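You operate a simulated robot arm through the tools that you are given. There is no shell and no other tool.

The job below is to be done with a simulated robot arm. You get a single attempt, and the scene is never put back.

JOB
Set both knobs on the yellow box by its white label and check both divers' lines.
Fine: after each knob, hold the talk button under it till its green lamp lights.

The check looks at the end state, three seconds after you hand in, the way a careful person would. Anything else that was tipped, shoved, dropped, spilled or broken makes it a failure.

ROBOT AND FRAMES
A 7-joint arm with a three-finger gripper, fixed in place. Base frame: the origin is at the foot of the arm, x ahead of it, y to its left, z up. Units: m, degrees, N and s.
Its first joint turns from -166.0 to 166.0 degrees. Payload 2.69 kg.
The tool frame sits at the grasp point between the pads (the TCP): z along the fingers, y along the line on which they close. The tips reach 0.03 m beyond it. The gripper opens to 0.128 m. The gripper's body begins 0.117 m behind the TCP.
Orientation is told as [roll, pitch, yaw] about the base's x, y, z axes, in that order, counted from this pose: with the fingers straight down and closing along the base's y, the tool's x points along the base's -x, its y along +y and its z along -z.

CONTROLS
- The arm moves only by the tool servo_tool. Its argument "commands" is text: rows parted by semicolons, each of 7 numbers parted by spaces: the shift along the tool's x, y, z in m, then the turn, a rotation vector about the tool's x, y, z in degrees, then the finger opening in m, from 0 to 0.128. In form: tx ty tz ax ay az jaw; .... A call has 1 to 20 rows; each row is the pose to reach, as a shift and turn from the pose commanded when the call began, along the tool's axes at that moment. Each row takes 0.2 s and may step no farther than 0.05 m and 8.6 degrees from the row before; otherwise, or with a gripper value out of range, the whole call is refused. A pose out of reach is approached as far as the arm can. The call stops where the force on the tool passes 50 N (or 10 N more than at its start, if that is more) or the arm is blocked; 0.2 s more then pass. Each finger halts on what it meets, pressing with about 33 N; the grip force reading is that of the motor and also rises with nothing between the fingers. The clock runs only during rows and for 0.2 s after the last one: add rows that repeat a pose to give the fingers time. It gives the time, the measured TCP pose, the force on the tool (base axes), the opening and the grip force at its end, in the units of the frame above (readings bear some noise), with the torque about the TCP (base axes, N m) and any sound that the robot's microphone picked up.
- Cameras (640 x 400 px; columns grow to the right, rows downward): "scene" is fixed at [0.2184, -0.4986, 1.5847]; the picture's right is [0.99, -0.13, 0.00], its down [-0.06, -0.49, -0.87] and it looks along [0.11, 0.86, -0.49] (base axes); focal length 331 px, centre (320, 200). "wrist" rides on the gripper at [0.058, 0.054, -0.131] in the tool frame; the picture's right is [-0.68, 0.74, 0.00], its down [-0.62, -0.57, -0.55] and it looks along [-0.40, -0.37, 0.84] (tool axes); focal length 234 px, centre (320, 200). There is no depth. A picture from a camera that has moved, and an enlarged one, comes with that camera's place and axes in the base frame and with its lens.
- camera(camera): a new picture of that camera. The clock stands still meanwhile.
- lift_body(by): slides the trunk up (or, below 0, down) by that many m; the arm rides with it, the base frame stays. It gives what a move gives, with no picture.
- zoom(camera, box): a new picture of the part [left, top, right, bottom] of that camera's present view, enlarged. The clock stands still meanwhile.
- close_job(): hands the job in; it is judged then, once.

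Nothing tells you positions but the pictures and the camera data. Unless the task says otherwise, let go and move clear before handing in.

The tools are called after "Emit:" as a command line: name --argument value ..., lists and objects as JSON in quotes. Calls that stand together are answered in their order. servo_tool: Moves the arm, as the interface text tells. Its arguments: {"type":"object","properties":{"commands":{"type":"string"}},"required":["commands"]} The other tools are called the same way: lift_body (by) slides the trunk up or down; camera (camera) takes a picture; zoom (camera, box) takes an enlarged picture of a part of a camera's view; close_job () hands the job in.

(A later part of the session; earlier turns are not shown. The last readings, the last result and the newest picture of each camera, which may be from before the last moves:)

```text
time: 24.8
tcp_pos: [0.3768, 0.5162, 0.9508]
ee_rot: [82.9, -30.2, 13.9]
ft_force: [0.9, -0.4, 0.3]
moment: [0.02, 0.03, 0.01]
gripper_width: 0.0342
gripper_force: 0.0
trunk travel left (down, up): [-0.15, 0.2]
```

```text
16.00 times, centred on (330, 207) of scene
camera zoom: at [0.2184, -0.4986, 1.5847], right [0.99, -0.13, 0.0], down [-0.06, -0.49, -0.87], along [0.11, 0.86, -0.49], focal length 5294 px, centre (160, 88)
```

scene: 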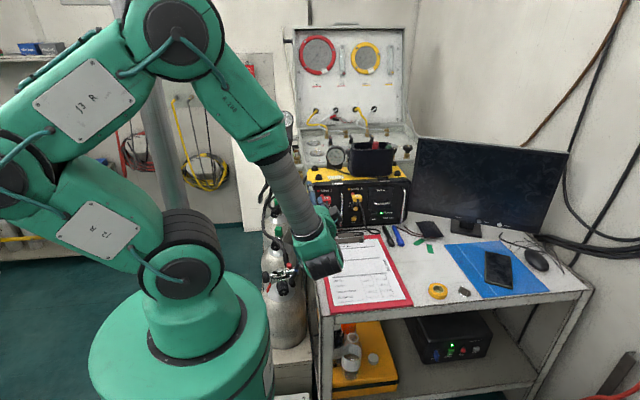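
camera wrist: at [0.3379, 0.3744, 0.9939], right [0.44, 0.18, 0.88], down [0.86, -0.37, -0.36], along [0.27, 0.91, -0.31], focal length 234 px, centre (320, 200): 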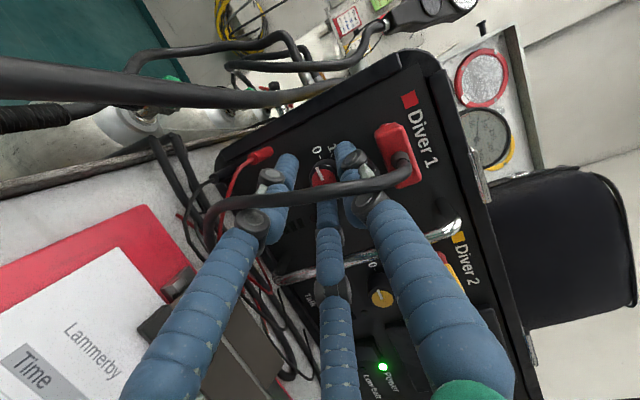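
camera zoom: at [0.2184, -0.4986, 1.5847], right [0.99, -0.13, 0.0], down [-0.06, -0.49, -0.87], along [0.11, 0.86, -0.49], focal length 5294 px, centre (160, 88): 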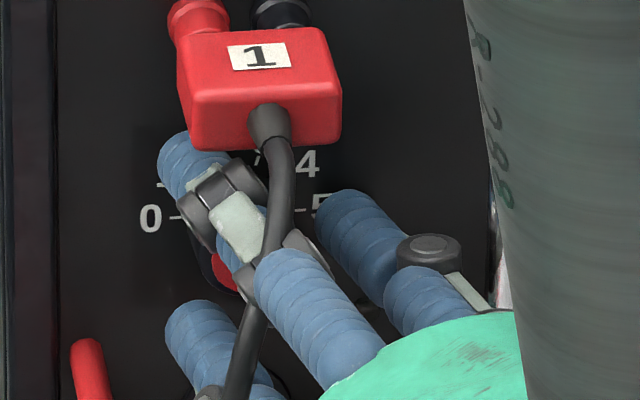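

Emit:
zoom --camera "wrist" --box '[300, 140, 348, 180]'

```text
10.00 times, centred on (324, 160) of wrist
camera zoom: at [0.3239, 0.3752, 0.9816], right [0.19, 0.14, 0.97], down [0.91, -0.41, -0.11], along [0.38, 0.9, -0.2], focal length 2342 px, centre (280, 600)
```

zoom: 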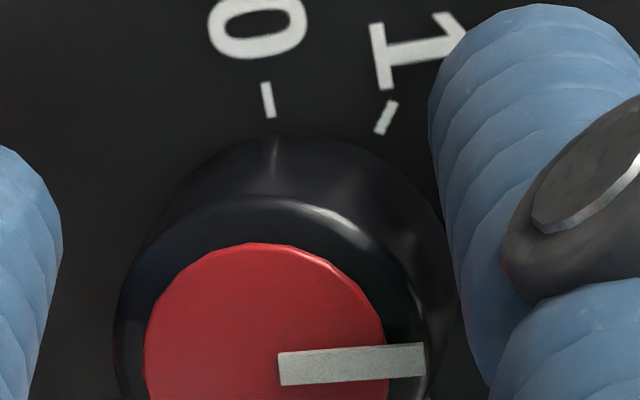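

With the high zoom I read the pointer at about 94° (2.6 on the dial). I'll grip and turn another 48°, then measure again.

Emit:
servo_tool --commands "0 0 0 0 0 0 0.026; 0 0 0 0 0 0 0.018; 0 0 0 0 0 0 0.01; 0 0 0 0 0 0 0.01; 0 -0.0007 0 -1.66 0 7.82 0.01; 0.0002 -0.0013 0.0001 -3.33 0 15.65 0.01; 0.0004 -0.002 0.0001 -4.99 0 23.47 0.01; 0.0007 -0.0026 0.0002 -6.65 0 31.3 0.01; 0.0011 -0.0031 0.0002 -8.32 0 39.12 0.01; 0.0016 -0.0036 0.0003 -9.98 0 46.95 0.01; 0.0016 -0.0036 0.0003 -9.98 0 46.95 0.01"

Emit:
zoom --camera "wrist" --box '[260, 110, 380, 230]'

Emit:
zoom --camera "wrist" --box '[300, 140, 348, 180]'

```text
time: 27.2
tcp_pos: [0.3771, 0.5161, 0.9448]
ee_rot: [93.7, 16.7, 12.5]
ft_force: [-4.8, 2.8, -9.3]
moment: [-0.26, -0.05, -0.1]
gripper_width: 0.0243
gripper_force: 44.9
trunk travel left (down, up): [-0.15, 0.2]
```

```text
3.33 times, centred on (320, 170) of wrist
camera zoom: at [0.3645, 0.3753, 1.0066], right [0.85, 0.14, 0.51], down [0.52, -0.41, -0.75], along [0.1, 0.9, -0.42], focal length 781 px, centre (320, 300)
```

zoom: 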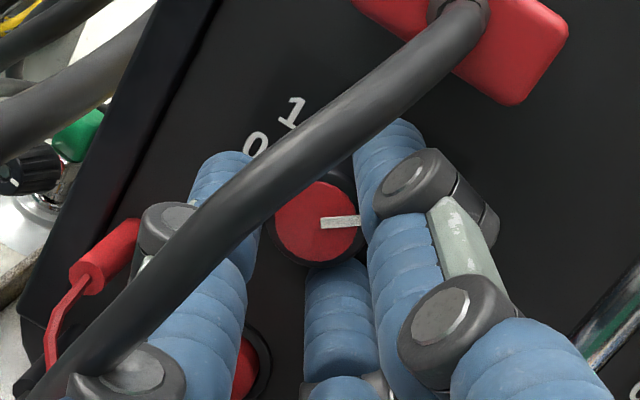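

```text
10.00 times, centred on (324, 160) of wrist
camera zoom: at [0.3645, 0.3753, 1.0066], right [0.85, 0.14, 0.51], down [0.52, -0.41, -0.75], along [0.1, 0.9, -0.42], focal length 2342 px, centre (280, 600)
```

zoom: 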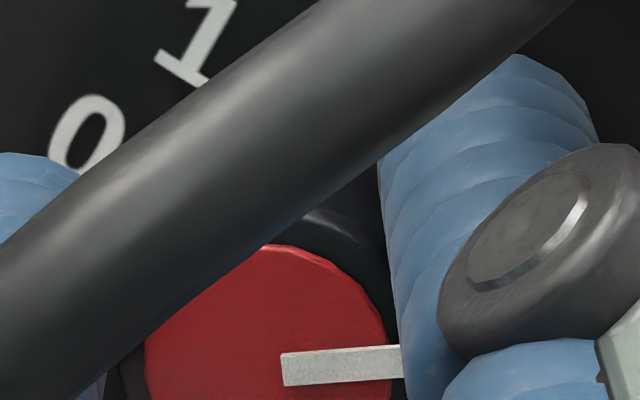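

The pointer now reads about 142° (target 144°). I'll nudge it 2° more, then open and back off slightly along the tool axis to verify it against the "4" tick.

Emit:
servo_tool --commands "0.0001 -0.0001 0 -0.42 0 1.96 0.01; 0.0001 -0.0001 0 -0.42 0 1.96 0.01; 0.0001 -0.0001 0 -0.42 0 1.96 0.02; 0.0001 -0.0001 0 -0.42 0 1.96 0.032; 0.0001 -0.0001 0 -0.42 0 1.96 0.035; 0.0001 -0.0001 -0.015 -0.42 0 1.96 0.035; 0.0001 -0.0001 -0.03 -0.42 0 1.96 0.035; 0.0001 -0.0001 -0.03 -0.42 0 1.96 0.035"

Emit:
zoom --camera "wrist" --box '[260, 90, 380, 210]'

Emit:
zoom --camera "scene" --box '[310, 185, 350, 225]'

```text
time: 29.0
tcp_pos: [0.3815, 0.4872, 0.9456]
ee_rot: [94.1, 18.7, 12.7]
ft_force: [0.1, 0.4, 0.3]
moment: [0.02, -0.03, 0.01]
gripper_width: 0.0348
gripper_force: 0.0
trunk travel left (down, up): [-0.15, 0.2]
```

```text
3.33 times, centred on (320, 150) of wrist
camera zoom: at [0.3713, 0.3458, 1.0062], right [0.87, 0.14, 0.48], down [0.49, -0.41, -0.77], along [0.09, 0.9, -0.42], focal length 781 px, centre (320, 367)
```

zoom: 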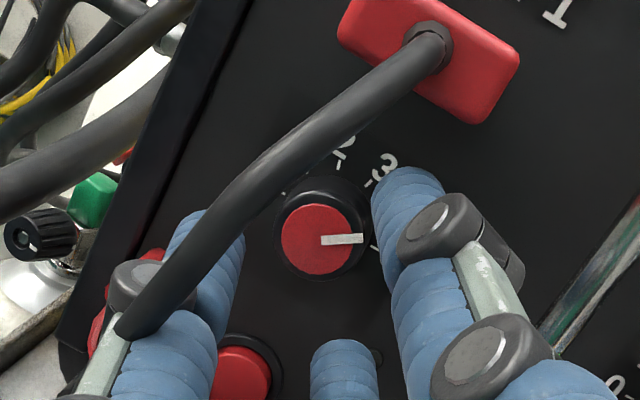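

```text
10.00 times, centred on (330, 205) of scene
camera zoom: at [0.2184, -0.4986, 1.5847], right [0.99, -0.13, 0.0], down [-0.06, -0.49, -0.87], along [0.11, 0.86, -0.49], focal length 3309 px, centre (220, 150)
```

zoom: 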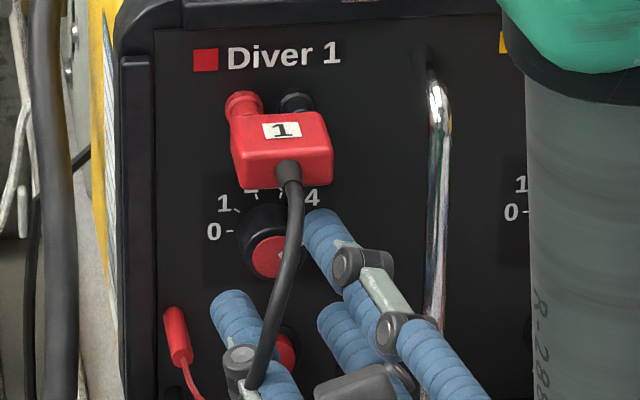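

Knob 1 now reads about 144.6°, which is "4". I'll close the fingers, retreat along the tool axis away from the cable, and level the tool to get ready for the talk 1 button.

Emit:
servo_tool --commands "0 0 0 0 0 0 0.025; 0 0 -0.015 0 0 0 0.012; 0 0 -0.03 0 0 0 0; 0 0 -0.045 1.66 0 -7.82 0; 0 0 -0.06 3.33 0 -15.65 0; 0 0 -0.06 3.95 0 -18.58 0; 0 0 -0.06 3.95 0 -18.58 0"

Emit:
zoom --camera "scene" --box '[310, 180, 374, 230]'

Emit:
camera --camera "wrist"

```text
time: 30.6
tcp_pos: [0.3947, 0.4279, 0.9413]
ee_rot: [90.1, 0.1, 12.0]
ft_force: [-1.2, 0.0, 0.9]
moment: [0.0, 0.0, 0.05]
gripper_width: 0.0019
gripper_force: 31.8
trunk travel left (down, up): [-0.15, 0.2]
```

```text
8.00 times, centred on (342, 205) of scene
camera zoom: at [0.2184, -0.4986, 1.5847], right [0.99, -0.13, 0.0], down [-0.06, -0.49, -0.87], along [0.11, 0.86, -0.49], focal length 2647 px, centre (144, 160)
```

zoom: 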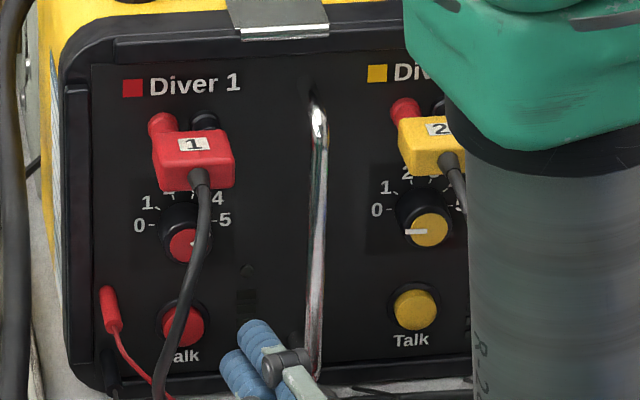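

```text
taken
camera wrist: at [0.3644, 0.2873, 0.9947], right [0.66, 0.14, 0.74], down [0.72, -0.41, -0.57], along [0.22, 0.9, -0.37], focal length 234 px, centre (320, 200)
```

wrist: 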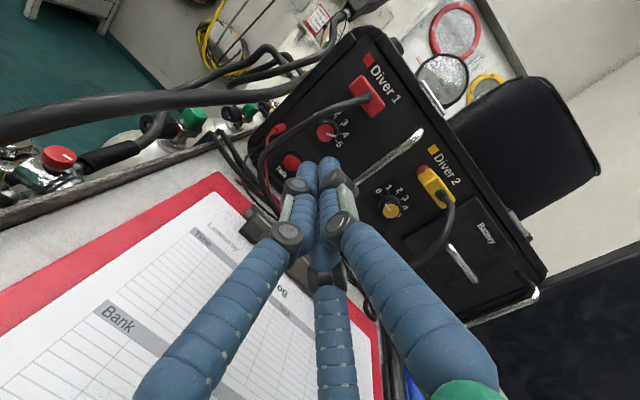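

Clear of everything. I'll zoom in on knob 1 to confirm the setting and on talk 1 and its lamp.

Emit:
zoom --camera "wrist" --box '[300, 105, 356, 150]'

Emit:
zoom --camera "wrist" --box '[240, 100, 380, 190]'

Emit:
zoom --camera "wrist" --box '[360, 140, 460, 240]'

```text
8.89 times, centred on (328, 128) of wrist
camera zoom: at [0.3644, 0.2873, 0.9947], right [0.66, 0.14, 0.74], down [0.72, -0.41, -0.57], along [0.22, 0.9, -0.37], focal length 2082 px, centre (249, 844)
```

zoom: 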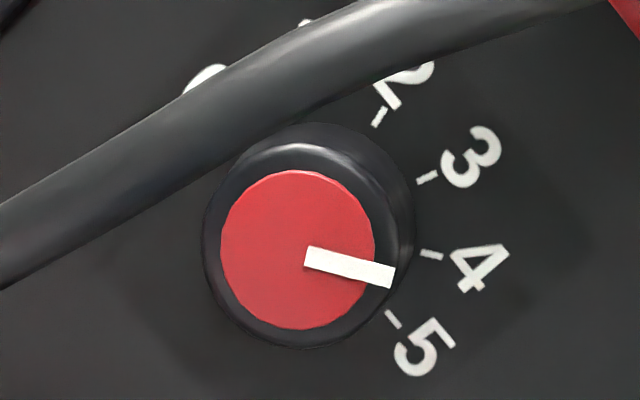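

```text
4.44 times, centred on (310, 145) of wrist
camera zoom: at [0.3644, 0.2873, 0.9947], right [0.66, 0.14, 0.74], down [0.72, -0.41, -0.57], along [0.22, 0.9, -0.37], focal length 1041 px, centre (364, 444)
```

zoom: 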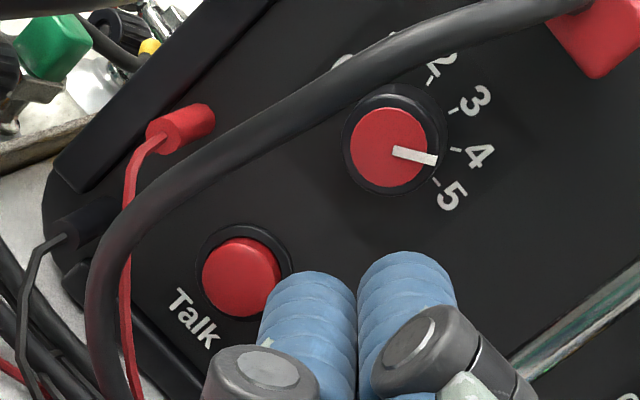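

```text
4.00 times, centred on (410, 190) of wrist
camera zoom: at [0.3644, 0.2873, 0.9947], right [0.66, 0.14, 0.74], down [0.72, -0.41, -0.57], along [0.22, 0.9, -0.37], focal length 937 px, centre (-40, 240)
```

zoom: 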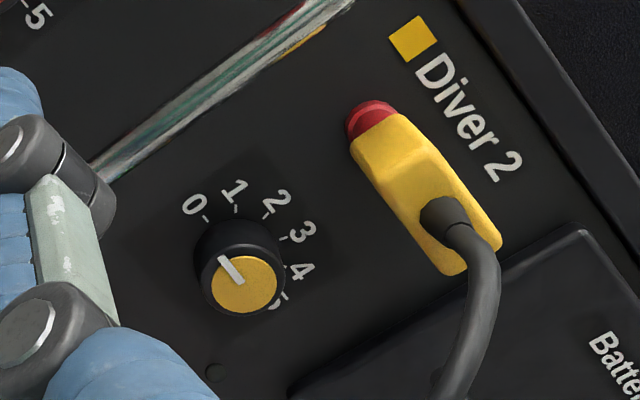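

Knob 1's pointer measures about 145°, squarely on the "4" tick (4 = 144°). Next I'll tilt the closed fingers 30° downward so the hand stays above the bench, and bring the leading fingertip in front of talk 1.

Emit:
servo_tool --commands "0 0 0 7.5 0.73 -0.2 0; 0 0 0 15 1.46 -0.4 0; 0 0 0 22.5 2.2 -0.6 0; 0 0 0 30 2.93 -0.79 0; 0.0003 -0.013 0.023 30 2.93 -0.79 0; 0.0006 -0.027 0.046 30 2.93 -0.79 0; 0.001 -0.0402 0.0698 30 2.93 -0.79 0; 0.001 -0.0402 0.0698 30 2.93 -0.79 0"

Emit:
camera --camera "wrist"

Emit:
zoom --camera "wrist" --box '[260, 90, 400, 190]'

Emit:
zoom --camera "scene" --box '[310, 180, 374, 230]'

```text
time: 32.4
tcp_pos: [0.3801, 0.496, 0.8992]
ee_rot: [59.9, 0.0, 15.1]
ft_force: [-0.1, 0.8, -0.5]
moment: [0.01, 0.04, 0.03]
gripper_width: 0.0022
gripper_force: 31.8
trunk travel left (down, up): [-0.15, 0.2]
```

```text
taken
camera wrist: at [0.3459, 0.3978, 1.0128], right [0.56, 0.53, 0.64], down [0.79, -0.57, -0.22], along [0.25, 0.62, -0.74], focal length 234 px, centre (320, 200)
```

wrist: 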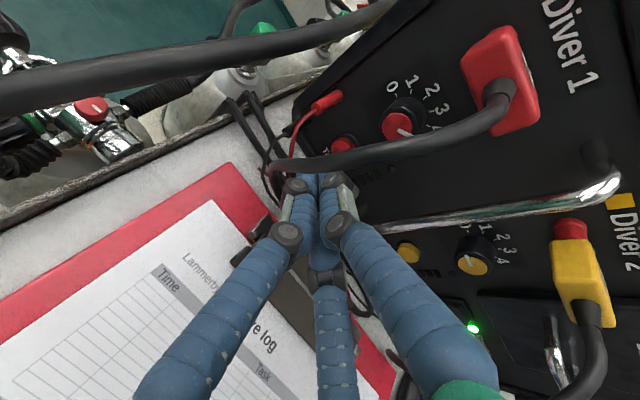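

```text
4.00 times, centred on (330, 140) of wrist
camera zoom: at [0.3459, 0.3978, 1.0128], right [0.56, 0.53, 0.64], down [0.79, -0.57, -0.22], along [0.25, 0.62, -0.74], focal length 937 px, centre (280, 440)
```

zoom: 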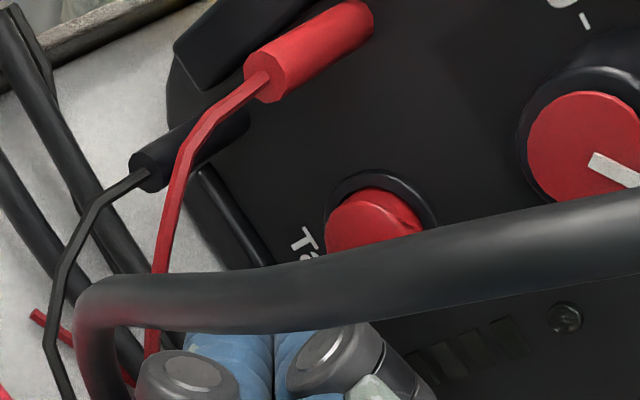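

```text
8.00 times, centred on (342, 205) of scene
camera zoom: at [0.2184, -0.4986, 1.5847], right [0.99, -0.13, 0.0], down [-0.06, -0.49, -0.87], along [0.11, 0.86, -0.49], focal length 2647 px, centre (144, 160)
```

zoom: 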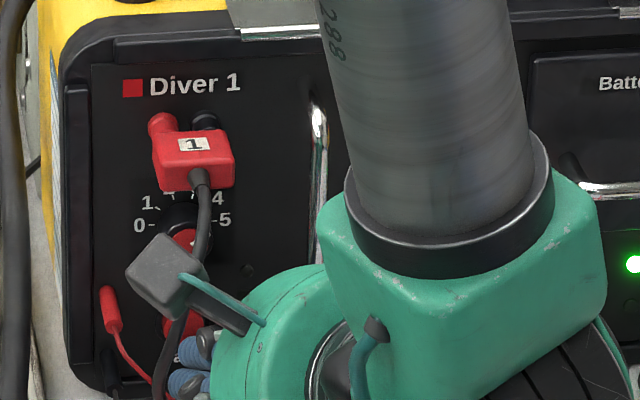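

No contact so far, the fingertips are in front of talk 1, and lamp 1 is visible in this view. I'll advance straight along +y toward the button in small steps.

Emit:
servo_tool --commands "-0.0009 0.0043 0.0044 0 0 0 0; -0.0024 0.0072 0.0094 0 0 0 0; -0.004 0.0101 0.0145 0 0 0 0; -0.005 0.012 0.0178 0 0 0 0; -0.0055 0.013 0.0195 0 0 0 0; -0.0055 0.013 0.0195 0 0 0 0"

Emit:
zoom --camera "wrist" --box '[260, 90, 400, 190]'

```text
time: 33.8
tcp_pos: [0.3789, 0.5195, 0.9023]
ee_rot: [60.0, 0.0, 15.0]
ft_force: [6.8, -9.1, 2.3]
moment: [0.09, -0.01, -0.18]
gripper_width: 0.0022
gripper_force: 31.7
trunk travel left (down, up): [-0.15, 0.2]
heard: click
```

```text
4.00 times, centred on (330, 140) of wrist
camera zoom: at [0.3455, 0.4205, 1.0146], right [0.56, 0.53, 0.64], down [0.79, -0.57, -0.22], along [0.25, 0.62, -0.74], focal length 937 px, centre (280, 440)
```

zoom: 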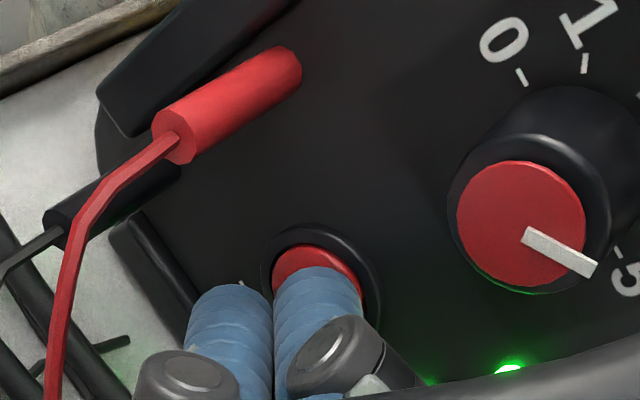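

There was a click and a green glow beside the button. I'll keep holding and look at the lamp directly.

Emit:
zoom --camera "wrist" --box '[320, 120, 440, 220]'

Emit:
zoom --camera "scene" --box '[310, 185, 374, 235]'

Emit:
servo_tool --commands "0 0 0 0 0 0 0; 0 0 0 0 0 0 0; 0 0 0 0 0 0 0; 0 0 0 0 0 0 0; 0 0 0 0 0 0 0"

Emit:
zoom --camera "wrist" --box '[320, 120, 440, 220]'

```text
4.00 times, centred on (380, 170) of wrist
camera zoom: at [0.3455, 0.4205, 1.0146], right [0.56, 0.53, 0.64], down [0.79, -0.57, -0.22], along [0.25, 0.62, -0.74], focal length 937 px, centre (80, 320)
```

zoom: 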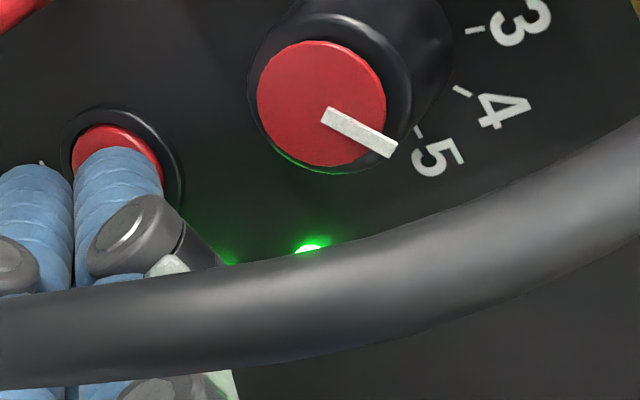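

```text
8.00 times, centred on (342, 210) of scene
camera zoom: at [0.2184, -0.4986, 1.5847], right [0.99, -0.13, 0.0], down [-0.06, -0.49, -0.87], along [0.11, 0.86, -0.49], focal length 2647 px, centre (144, 120)
```

zoom: 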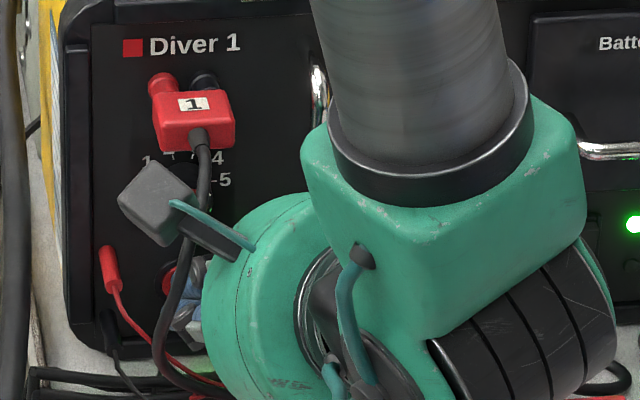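

```text
time: 35.0
tcp_pos: [0.3781, 0.5188, 0.902]
ee_rot: [59.9, 0.0, 15.0]
ft_force: [5.1, -8.6, 4.4]
moment: [0.13, 0.0, -0.15]
gripper_width: 0.002
gripper_force: 31.2
trunk travel left (down, up): [-0.15, 0.2]
```

```text
4.00 times, centred on (380, 170) of wrist
camera zoom: at [0.3453, 0.4204, 1.0147], right [0.56, 0.53, 0.64], down [0.79, -0.57, -0.22], along [0.25, 0.63, -0.74], focal length 937 px, centre (80, 320)
```

zoom: 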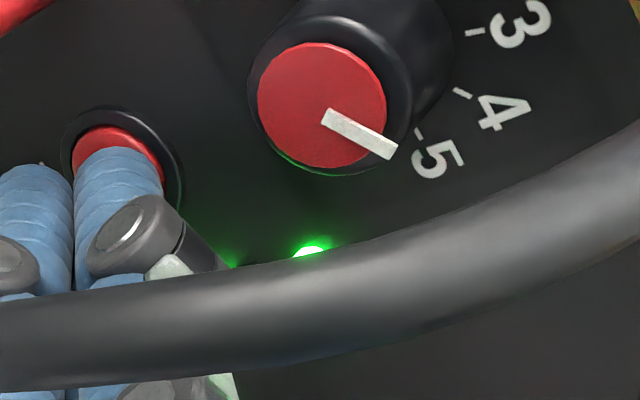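

Lamp 1 is lit green and stays lit while held. I'll hold a moment longer, then release by backing straight out along −y.

Emit:
servo_tool --commands "0 0 0 0 0 0 0; 0 0 0 0 0 0 0; 0 0 0 0 0 0 0; 0.0039 -0.0072 -0.0125 0 0 0 0; 0.0078 -0.0145 -0.0251 0 0 0 0; 0.0155 -0.029 -0.0502 0 0 0 0; 0.0233 -0.0435 -0.0753 0 0 0 0; 0.0233 -0.0435 -0.0753 0 0 0 0"

Emit:
camera --camera "wrist"

Emit:
zoom --camera "wrist" --box '[320, 80, 480, 200]'

Emit:
zoom --camera "scene" --box '[310, 185, 374, 235]'

```text
time: 36.8
tcp_pos: [0.3795, 0.4282, 0.9024]
ee_rot: [60.0, -0.1, 15.0]
ft_force: [0.2, -0.1, 0.1]
moment: [-0.03, 0.01, 0.03]
gripper_width: 0.0021
gripper_force: 31.1
trunk travel left (down, up): [-0.15, 0.2]
```

```text
taken
camera wrist: at [0.3452, 0.3299, 1.015], right [0.56, 0.53, 0.64], down [0.79, -0.57, -0.22], along [0.25, 0.63, -0.74], focal length 234 px, centre (320, 200)
```

wrist: 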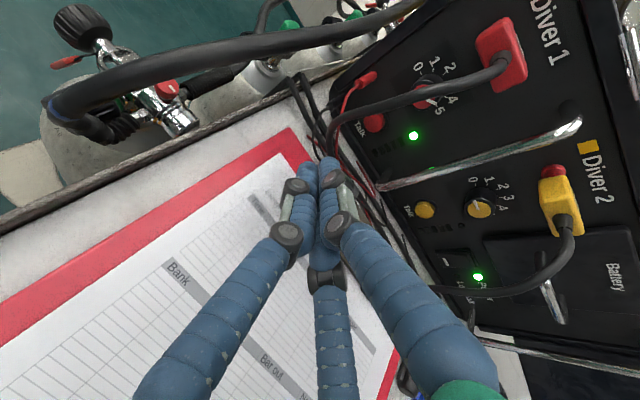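

```text
3.33 times, centred on (400, 140) of wrist
camera zoom: at [0.3452, 0.3299, 1.015], right [0.56, 0.53, 0.64], down [0.79, -0.57, -0.22], along [0.25, 0.63, -0.74], focal length 781 px, centre (53, 400)
```

zoom: 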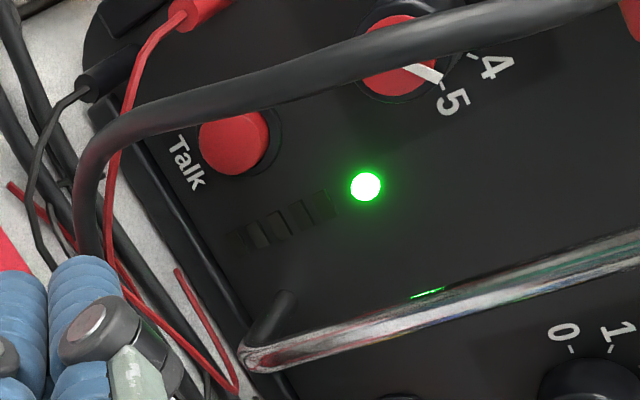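

```text
8.00 times, centred on (342, 210) of scene
camera zoom: at [0.2184, -0.4986, 1.5847], right [0.99, -0.13, 0.0], down [-0.06, -0.49, -0.87], along [0.11, 0.86, -0.49], focal length 2647 px, centre (144, 120)
```

zoom: 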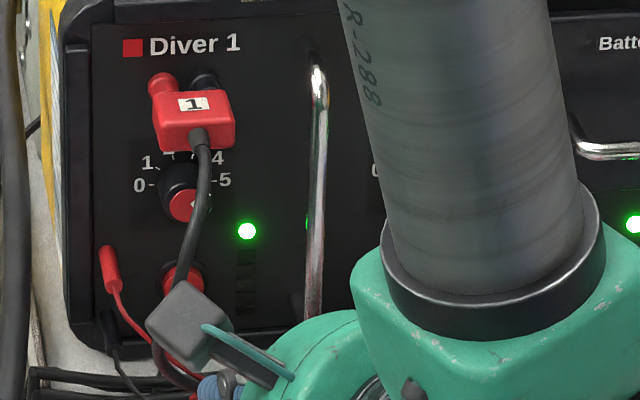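

Lamp 1 has latched green and the pointer is still on 4, so line 1 is done. Cable 2 hangs just right of knob 2 and a handle bar stands to its left, so I'll retreat and re-aim the tool at knob 2 with an 18° yaw from the left.

Emit:
servo_tool --commands "0.0104 -0.002 -0.0435 0 0 0 0; -0.008 0.001 -0.056 -4.86 -5.37 1.44 0; -0.0267 0.0045 -0.0683 -9.72 -10.74 2.88 0; -0.0367 0.0077 -0.0686 -14.58 -16.1 4.32 0.01; -0.0476 0.011 -0.0689 -19.43 -21.5 5.76 0.02; -0.05 0.014 -0.064 -24.3 -26.9 7.2 0.03; -0.0513 0.0167 -0.0593 -29.15 -32.23 8.64 0.034; -0.0513 0.0167 -0.0593 -29.15 -32.23 8.64 0.034"

Emit:
camera --camera "wrist"

Emit:
camera --camera "scene"

```text
time: 38.6
tcp_pos: [0.4402, 0.4016, 0.9475]
ee_rot: [90.0, 0.0, -18.0]
ft_force: [-0.2, 0.1, -0.1]
moment: [0.03, 0.0, -0.01]
gripper_width: 0.034
gripper_force: 0.1
trunk travel left (down, up): [-0.15, 0.2]
```

```text
taken
camera wrist: at [0.3446, 0.2951, 1.0015], right [0.64, -0.21, 0.74], down [0.42, -0.71, -0.57], along [0.64, 0.67, -0.37], focal length 234 px, centre (320, 200)
```

wrist: 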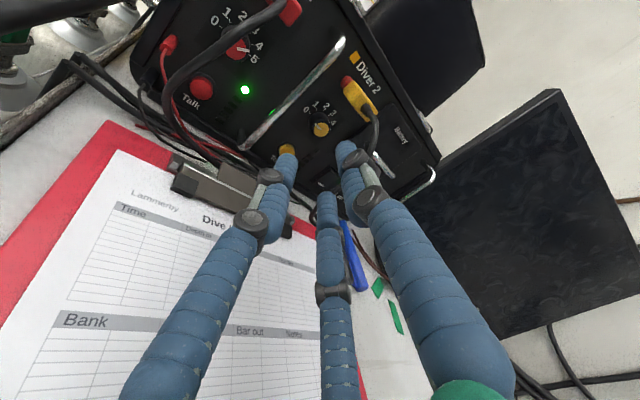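

```text
taken
```

scene: 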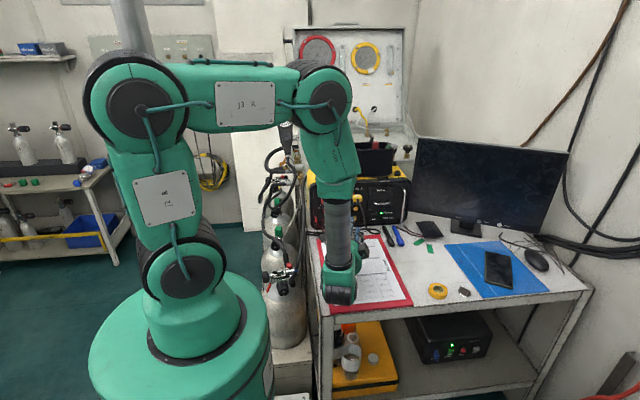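

Good view of knob 2 from the left. I'll zoom in to measure it and cable 2.

Emit:
zoom --camera "wrist" --box '[284, 80, 364, 145]'

Emit:
zoom --camera "wrist" --box '[240, 60, 420, 200]'

Emit:
zoom --camera "wrist" --box '[180, 20, 280, 110]'

```text
6.15 times, centred on (324, 112) of wrist
camera zoom: at [0.3446, 0.2951, 1.0015], right [0.64, -0.21, 0.74], down [0.42, -0.71, -0.57], along [0.64, 0.67, -0.37], focal length 1441 px, centre (295, 738)
```

zoom: 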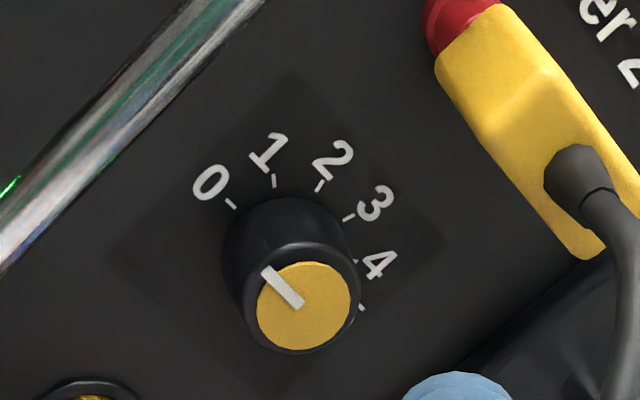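

```text
2.86 times, centred on (330, 130) of wrist
camera zoom: at [0.3446, 0.2951, 1.0015], right [0.64, -0.21, 0.74], down [0.42, -0.71, -0.57], along [0.64, 0.67, -0.37], focal length 669 px, centre (291, 400)
```

zoom: 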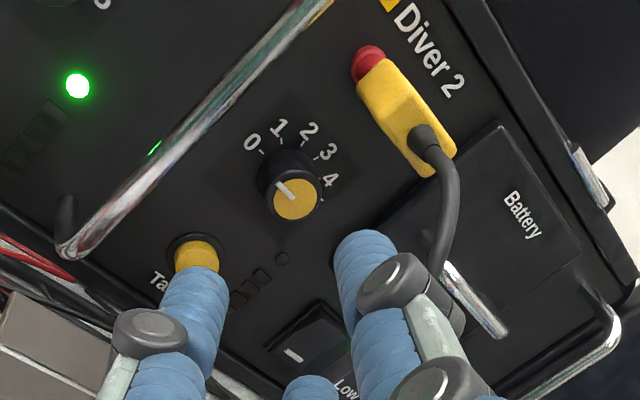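

```text
4.44 times, centred on (230, 65) of wrist
camera zoom: at [0.3446, 0.2951, 1.0015], right [0.64, -0.21, 0.74], down [0.42, -0.71, -0.57], along [0.64, 0.67, -0.37], focal length 1041 px, centre (720, 800)
```

zoom: 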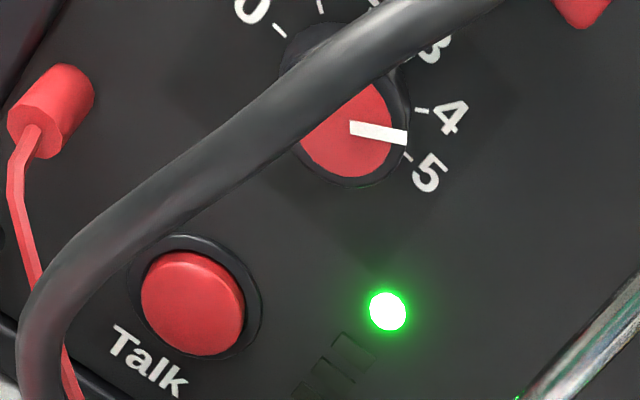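

Knob 2's centre comes out at about (0.485, 0.535, 0.948), and knob 1 still sits on 4. I'll advance most of the way along the tool axis with the fingers slightly open and check clearances.

Emit:
servo_tool --commands "-0.0001 -0.0004 0.02 -1.2 0 -3.8 0.034; -0.0002 -0.0008 0.045 -2.47 0 -7.61 0.034; -0.0004 -0.0012 0.07 -2.47 0 -7.61 0.034; -0.0005 -0.0016 0.09 -2.47 0 -7.61 0.034; -0.0005 -0.0016 0.09 -2.47 0 -7.61 0.034"

Emit:
zoom --camera "wrist" --box '[240, 70, 400, 210]'

Emit:
zoom --camera "scene" --box '[325, 180, 389, 230]'

```text
time: 39.8
tcp_pos: [0.4673, 0.487, 0.9449]
ee_rot: [92.5, -7.6, -18.2]
ft_force: [0.5, 0.9, 0.4]
moment: [0.0, 0.0, 0.0]
gripper_width: 0.0341
gripper_force: 0.1
trunk travel left (down, up): [-0.15, 0.2]
```

```text
2.86 times, centred on (320, 140) of wrist
camera zoom: at [0.3652, 0.3799, 0.9856], right [0.53, -0.21, 0.82], down [0.49, -0.71, -0.5], along [0.69, 0.67, -0.28], focal length 669 px, centre (320, 371)
```

zoom: 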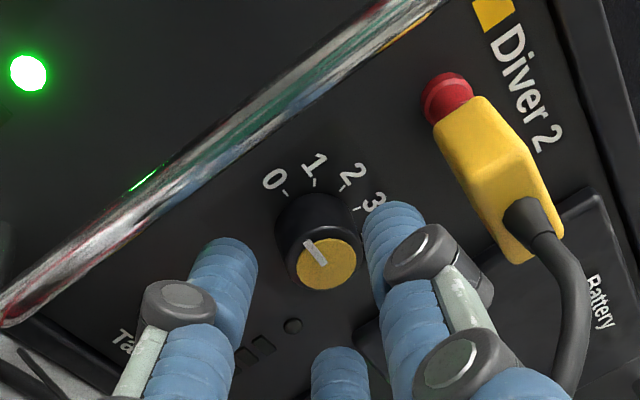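

```text
8.00 times, centred on (357, 205) of scene
camera zoom: at [0.2184, -0.4986, 1.5847], right [0.99, -0.13, 0.0], down [-0.06, -0.49, -0.87], along [0.11, 0.86, -0.49], focal length 2647 px, centre (24, 160)
```

zoom: 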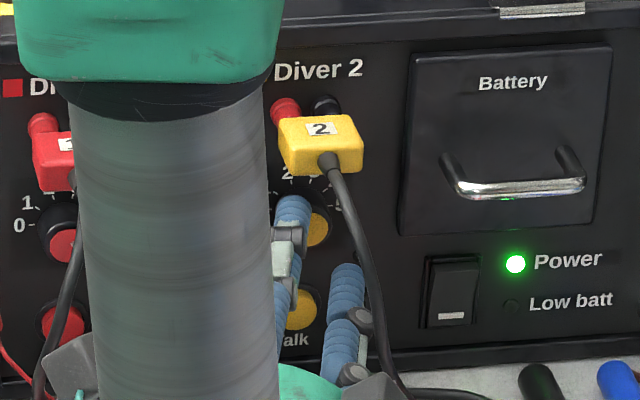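

Clearances look good on both sides. I'll advance the last 3 cm over knob 2 and close lightly to check the centring.

Emit:
servo_tool --commands "-0.0002 -0.0003 0.01 0 0 0 0.034; -0.0004 -0.0006 0.02 0 0 0 0.034; -0.0006 -0.0009 0.027 0 0 0 0.034; -0.0008 -0.001 0.032 0 0 0 0.034; -0.0008 -0.001 0.032 0 0 0 0.034; -0.0008 -0.001 0.032 0 0 0 0.03; -0.0008 -0.001 0.032 0 0 0 0.0265; -0.0008 -0.001 0.032 0 0 0 0.0265"

Emit:
zoom --camera "wrist" --box '[260, 100, 380, 220]'

Emit:
zoom --camera "scene" --box '[325, 180, 389, 230]'

```text
time: 41.6
tcp_pos: [0.4782, 0.5165, 0.9451]
ee_rot: [92.5, -7.6, -18.3]
ft_force: [-1.8, -0.8, -1.6]
moment: [-0.05, 0.02, 0.05]
gripper_width: 0.0277
gripper_force: 0.5
trunk travel left (down, up): [-0.15, 0.2]
```

```text
3.33 times, centred on (320, 160) of wrist
camera zoom: at [0.3761, 0.4108, 0.9857], right [0.53, -0.21, 0.82], down [0.49, -0.71, -0.5], along [0.69, 0.67, -0.28], focal length 781 px, centre (320, 333)
```

zoom: 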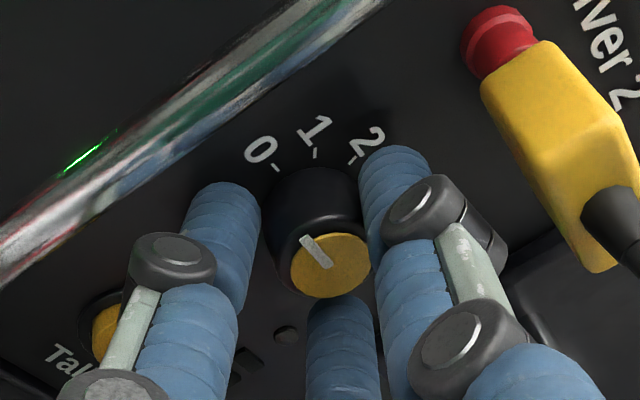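

```text
8.00 times, centred on (357, 205) of scene
camera zoom: at [0.2184, -0.4986, 1.5847], right [0.99, -0.13, 0.0], down [-0.06, -0.49, -0.87], along [0.11, 0.86, -0.49], focal length 2647 px, centre (24, 160)
```

zoom: 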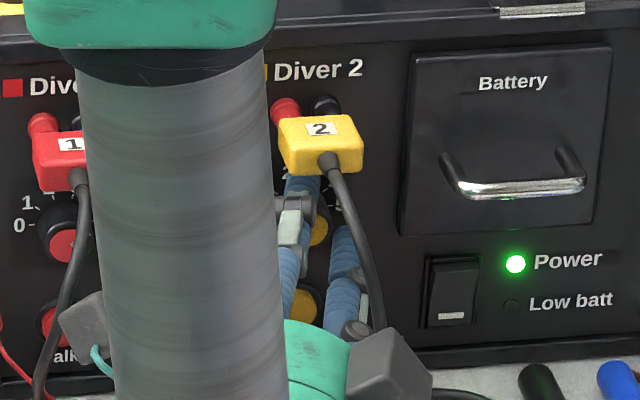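

Light, nearly balanced contact and the pointer is still at 0. I'll squeeze and check the balance before turning.

Emit:
servo_tool --commands "0 0 0 0 0 0 0.018; 0 0 0 0 0 0 0.01; 0 0 0 0 0 0 0.01; 0 0 0 0 0 0 0.01"

```text
time: 42.6
tcp_pos: [0.4786, 0.5167, 0.9456]
ee_rot: [92.6, -7.8, -18.0]
ft_force: [-13.0, 7.3, 5.7]
moment: [0.08, -0.11, 0.84]
gripper_width: 0.0254
gripper_force: 45.0
trunk travel left (down, up): [-0.15, 0.2]
```

It is well balanced apart from about 13 N sideways. I'll trim 1 mm and turn knob 2 clockwise by 36° about its axis.

Emit:
servo_tool --commands "0.0009 0.0005 -0.0003 0 0 0 0.01; 0.0008 0.0014 -0.0003 2.22 0 6.85 0.01; 0.0007 0.0023 -0.0002 4.45 0 13.69 0.01; 0.0004 0.0032 -0.0001 6.67 0 20.54 0.01; 0 0.004 0 8.9 0 27.39 0.01; -0.0004 0.0048 0.0001 11.12 0 34.24 0.01; -0.0004 0.0048 0.0001 11.12 0 34.24 0.01"

Emit:
zoom --camera "wrist" --box '[290, 120, 350, 180]'

Emit:
zoom --camera "scene" --box '[325, 180, 389, 230]'

```text
time: 44.2
tcp_pos: [0.4773, 0.517, 0.9492]
ee_rot: [80.8, 26.4, -20.2]
ft_force: [-14.0, 15.2, 13.8]
moment: [0.43, -0.1, 0.75]
gripper_width: 0.0254
gripper_force: 45.4
trunk travel left (down, up): [-0.15, 0.2]
```

```text
6.67 times, centred on (320, 150) of wrist
camera zoom: at [0.4182, 0.4108, 1.0435], right [0.91, -0.21, 0.35], down [0.1, -0.71, -0.7], along [0.39, 0.67, -0.63], focal length 1561 px, centre (320, 533)
```

zoom: 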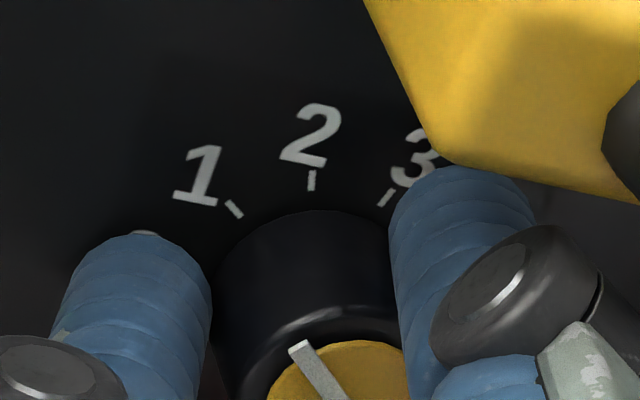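

```text
8.00 times, centred on (357, 205) of scene
camera zoom: at [0.2184, -0.4986, 1.5847], right [0.99, -0.13, 0.0], down [-0.06, -0.49, -0.87], along [0.11, 0.86, -0.49], focal length 2647 px, centre (24, 160)
```

zoom: 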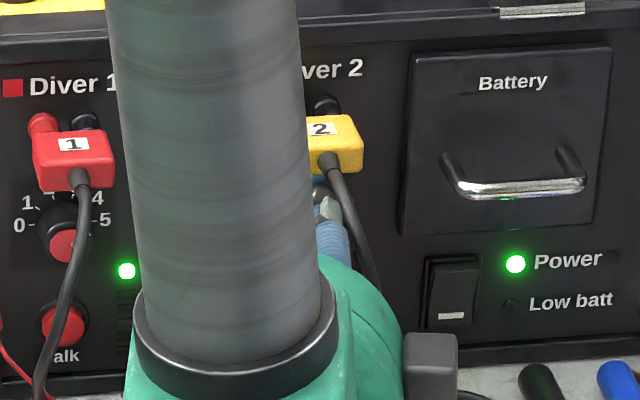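

Knob 2 is following. I'll look at the pointer squarely, then ratchet back.

Emit:
zoom --camera "wrist" --box '[290, 140, 350, 200]'

Emit:
servo_tool --commands "0 0 0 0 0 0 0.022; 0 0 0 0 0 0 0.03; 0 0 0 0 0 0 0.0315; 0.0001 -0.0007 0 -2.22 0 -6.85 0.032; 0.0002 -0.0014 0 -4.45 0 -13.69 0.032; 0.0002 -0.0022 0 -6.67 0 -20.54 0.033; 0.0002 -0.0029 0 -8.9 0 -27.39 0.033; 0.0001 -0.0036 0 -11.12 0 -34.24 0.033; 0.0001 -0.0036 0 -11.12 0 -34.24 0.033"

Emit:
zoom --camera "wrist" --box '[290, 125, 350, 185]'

```text
6.67 times, centred on (320, 170) of wrist
camera zoom: at [0.4182, 0.4108, 1.0435], right [0.91, -0.21, 0.35], down [0.1, -0.71, -0.7], along [0.39, 0.67, -0.63], focal length 1561 px, centre (320, 400)
```

zoom: 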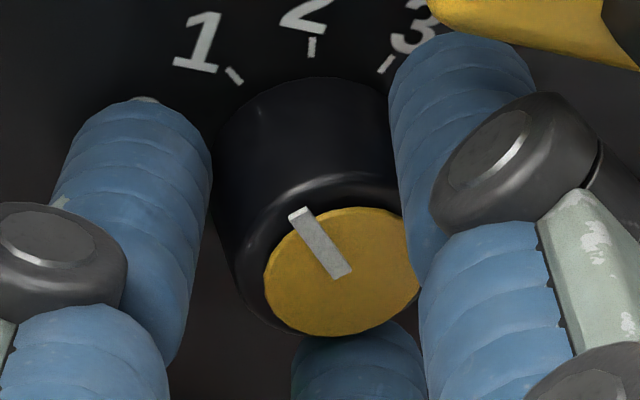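

```text
time: 46.2
tcp_pos: [0.4753, 0.5165, 0.9463]
ee_rot: [92.5, -7.7, -18.2]
ft_force: [-4.6, -9.2, 1.1]
moment: [-0.09, -0.03, 0.28]
gripper_width: 0.0326
gripper_force: 0.0
trunk travel left (down, up): [-0.15, 0.2]
```

```text
6.67 times, centred on (320, 155) of wrist
camera zoom: at [0.374, 0.41, 0.9864], right [0.53, -0.21, 0.82], down [0.49, -0.71, -0.5], along [0.69, 0.67, -0.28], focal length 1561 px, centre (320, 500)
```

zoom: 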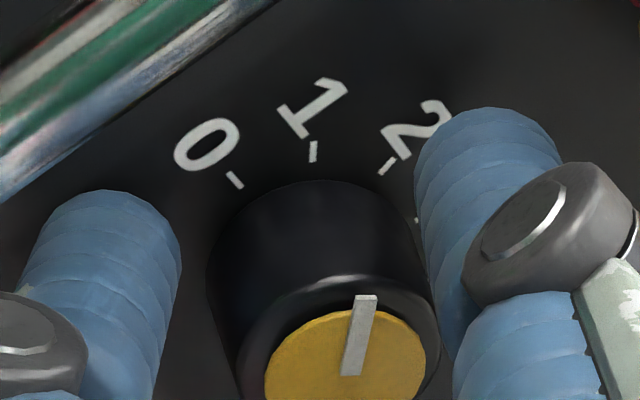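

The pointer is at about 40°. A left fingertip is just brushing the panel (9 N), so I'll back off 2 mm, re-centre 2 mm to the right, then grip again.

Emit:
servo_tool --commands "-0.0013 -0.0004 -0.0008 0 0 0 0.033; -0.0026 -0.0008 -0.0014 0 0 0 0.033; -0.0026 -0.0008 -0.0014 0 0 0 0.028; -0.0026 -0.0008 -0.0014 0 0 0 0.022; -0.0026 -0.0008 -0.0014 0 0 0 0.01; -0.0026 -0.0008 -0.0014 0 0 0 0.01; -0.0026 -0.0008 -0.0014 0 0 0 0.01"

Emit:
zoom --camera "wrist" --box '[290, 125, 350, 185]'

```text
time: 47.8
tcp_pos: [0.4771, 0.5159, 0.9475]
ee_rot: [92.5, -7.6, -18.1]
ft_force: [-14.8, 4.0, 4.0]
moment: [0.03, -0.07, 0.74]
gripper_width: 0.0252
gripper_force: 44.8
trunk travel left (down, up): [-0.15, 0.2]
```

```text
6.67 times, centred on (320, 155) of wrist
camera zoom: at [0.3752, 0.4087, 0.9863], right [0.53, -0.21, 0.82], down [0.49, -0.71, -0.5], along [0.69, 0.67, -0.28], focal length 1561 px, centre (320, 500)
```

zoom: 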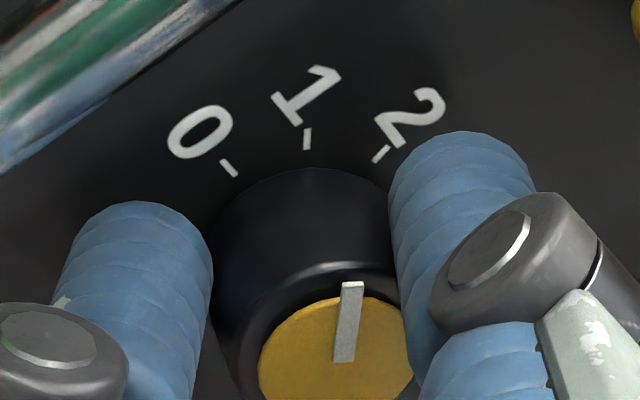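

The grip is good and the pointer is at about 38°. I'll turn another 34° to reach "2" (72°).

Emit:
servo_tool --commands "0.0009 0.001 -0.0003 2.1 0 6.47 0.01; 0.0008 0.0018 -0.0002 4.2 0 12.93 0.01; 0.0005 0.0027 -0.0002 6.3 0 19.4 0.01; 0.0002 0.0035 -0.0001 8.4 0 25.87 0.01; -0.0002 0.0042 0.0001 10.5 0 32.33 0.01; -0.0002 0.0042 0.0001 10.5 0 32.33 0.01"

Emit:
zoom --camera "wrist" --box '[290, 135, 350, 195]'

```text
time: 49.2
tcp_pos: [0.4771, 0.5161, 0.9515]
ee_rot: [81.4, 24.7, -19.9]
ft_force: [-12.9, 13.3, 10.2]
moment: [0.27, 0.01, 0.63]
gripper_width: 0.0249
gripper_force: 45.6
trunk travel left (down, up): [-0.15, 0.2]
```

```text
6.67 times, centred on (320, 165) of wrist
camera zoom: at [0.415, 0.4086, 1.0417], right [0.9, -0.21, 0.38], down [0.13, -0.71, -0.69], along [0.41, 0.67, -0.62], focal length 1561 px, centre (320, 433)
```

zoom: 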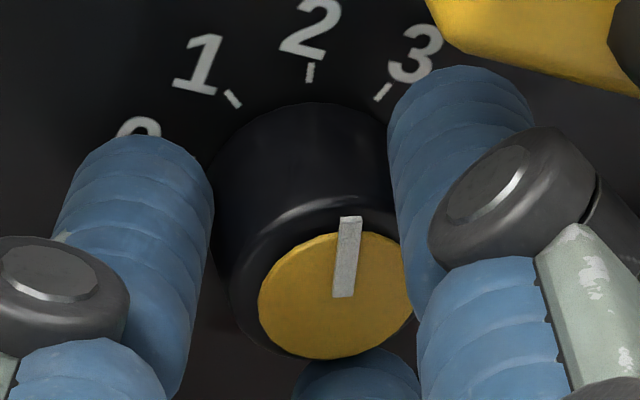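

Pointer 2 measures about 70.6°, so I'll add 1.5°, then open, back out along the tool axis, and verify.

Emit:
servo_tool --commands "0 0.0002 0 0.46 0 1.43 0.01; 0 0.0002 0 0.46 0 1.43 0.01; 0 0.0002 0 0.46 0 1.43 0.022; 0 0.0002 0 0.46 0 1.43 0.031; 0 0.0002 0 0.46 0 1.43 0.032; 0 0.0002 -0.012 0.46 0 1.43 0.032; 0 0.0002 -0.03 0.46 0 1.43 0.032; 0 0.0002 -0.05 0.46 0 1.43 0.02; 0 0.0002 -0.075 0.46 0 1.43 0.01; 0 0.0002 -0.1 -2 0 -6 0; 0 0.0002 -0.1 -4.4 0 -13.5 0; 0 0.0002 -0.1 -6.6 0 -20.5 0; 0 0.0002 -0.1 -8.5 0 -26.15 0; 0 0.0002 -0.1 -8.5 0 -26.15 0\")"

```text
refused: commands must be text of numbers, spaces and semicolons
```

The call was refused for a stray character, so nothing moved. I'll resend the same motion: small final trim, open, back out, close and level the tool.

Emit:
servo_tool --commands "0 0.0002 0 0.46 0 1.43 0.01; 0 0.0002 0 0.46 0 1.43 0.01; 0 0.0002 0 0.46 0 1.43 0.022; 0 0.0002 0 0.46 0 1.43 0.031; 0 0.0002 0 0.46 0 1.43 0.032; 0 0.0002 -0.012 0.46 0 1.43 0.032; 0 0.0002 -0.03 0.46 0 1.43 0.032; 0 0.0002 -0.05 0.46 0 1.43 0.02; 0 0.0002 -0.075 0.46 0 1.43 0.01; 0 0.0002 -0.1 -2 0 -6 0; 0 0.0002 -0.1 -4.4 0 -13.5 0; 0 0.0002 -0.1 -6.6 0 -20.5 0; 0 0.0002 -0.1 -8.4 0 -25.85 0; 0 0.0002 -0.1 -8.4 0 -25.85 0"

Emit:
camera --camera "wrist"

Emit:
zoom --camera "wrist" --box '[284, 80, 364, 145]'

```text
time: 52.2
tcp_pos: [0.4501, 0.4198, 0.9642]
ee_rot: [90.3, -1.2, -18.0]
ft_force: [0.0, -0.1, -0.1]
moment: [-0.02, 0.04, 0.02]
gripper_width: 0.0021
gripper_force: 31.3
trunk travel left (down, up): [-0.15, 0.2]
```

```text
taken
camera wrist: at [0.3538, 0.313, 1.0162], right [0.63, -0.21, 0.75], down [0.43, -0.71, -0.56], along [0.65, 0.67, -0.36], focal length 234 px, centre (320, 200)
```

wrist: 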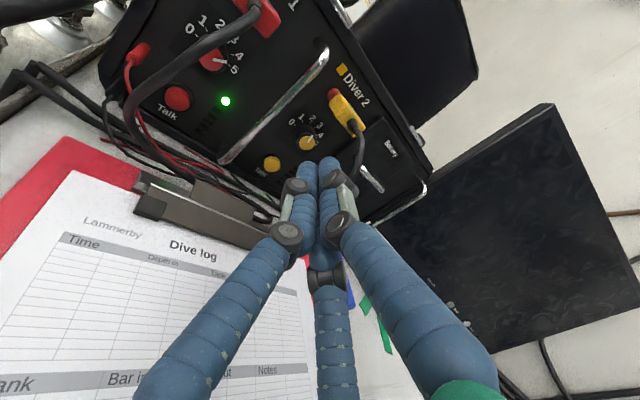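

```text
6.15 times, centred on (324, 112) of wrist
camera zoom: at [0.3538, 0.313, 1.0162], right [0.63, -0.21, 0.75], down [0.43, -0.71, -0.56], along [0.65, 0.67, -0.36], focal length 1441 px, centre (295, 738)
```

zoom: 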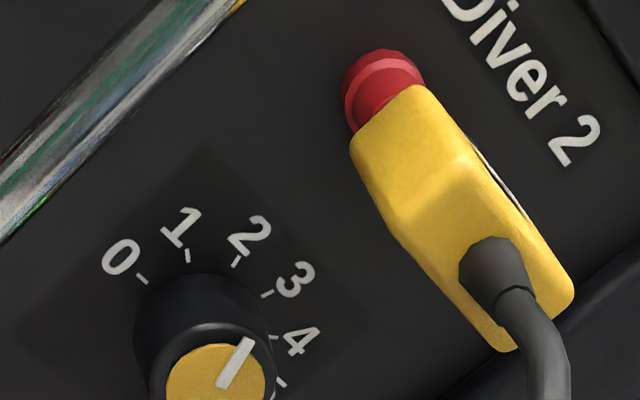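

Knob 2 is free. I'll zoom in for an accurate reading of pointer 2, the talk 2 button, and its lamp.

Emit:
zoom --camera "wrist" --box '[280, 110, 340, 160]'

Emit:
zoom --camera "wrist" --box '[240, 110, 340, 190]'

Emit:
zoom --camera "wrist" --box '[150, 10, 260, 120]'

```text
8.00 times, centred on (310, 135) of wrist
camera zoom: at [0.3538, 0.313, 1.0162], right [0.63, -0.21, 0.75], down [0.43, -0.71, -0.56], along [0.65, 0.67, -0.36], focal length 1873 px, centre (400, 720)
```

zoom: 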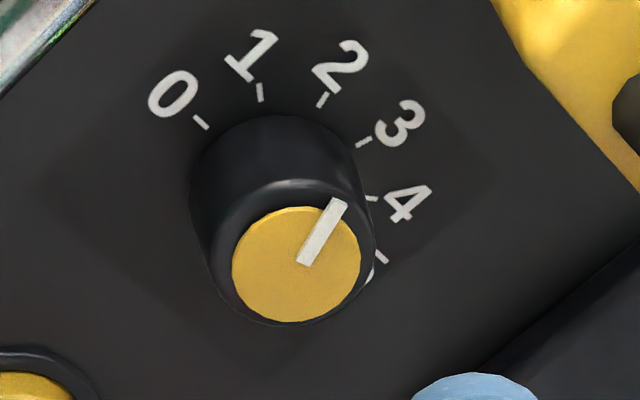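

```text
5.00 times, centred on (290, 150) of wrist
camera zoom: at [0.3538, 0.313, 1.0162], right [0.63, -0.21, 0.75], down [0.43, -0.71, -0.56], along [0.65, 0.67, -0.36], focal length 1171 px, centre (470, 450)
```

zoom: 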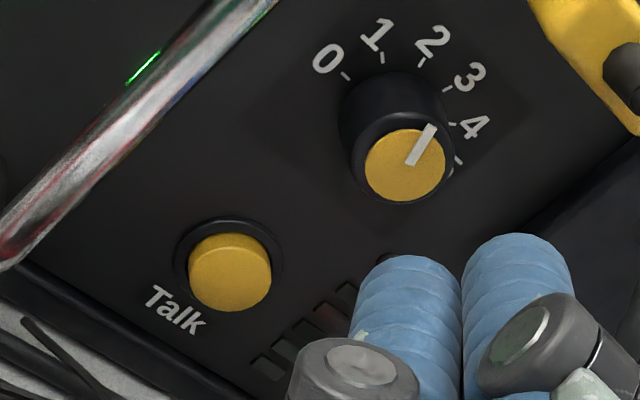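

```text
3.64 times, centred on (205, 65) of wrist
camera zoom: at [0.3538, 0.313, 1.0162], right [0.63, -0.21, 0.75], down [0.43, -0.71, -0.56], along [0.65, 0.67, -0.36], focal length 852 px, centre (738, 691)
```

zoom: 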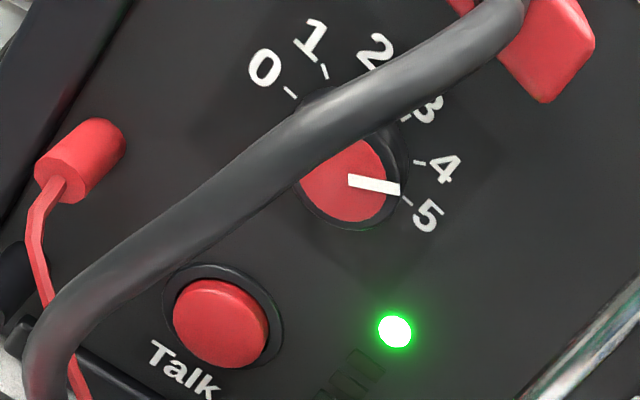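

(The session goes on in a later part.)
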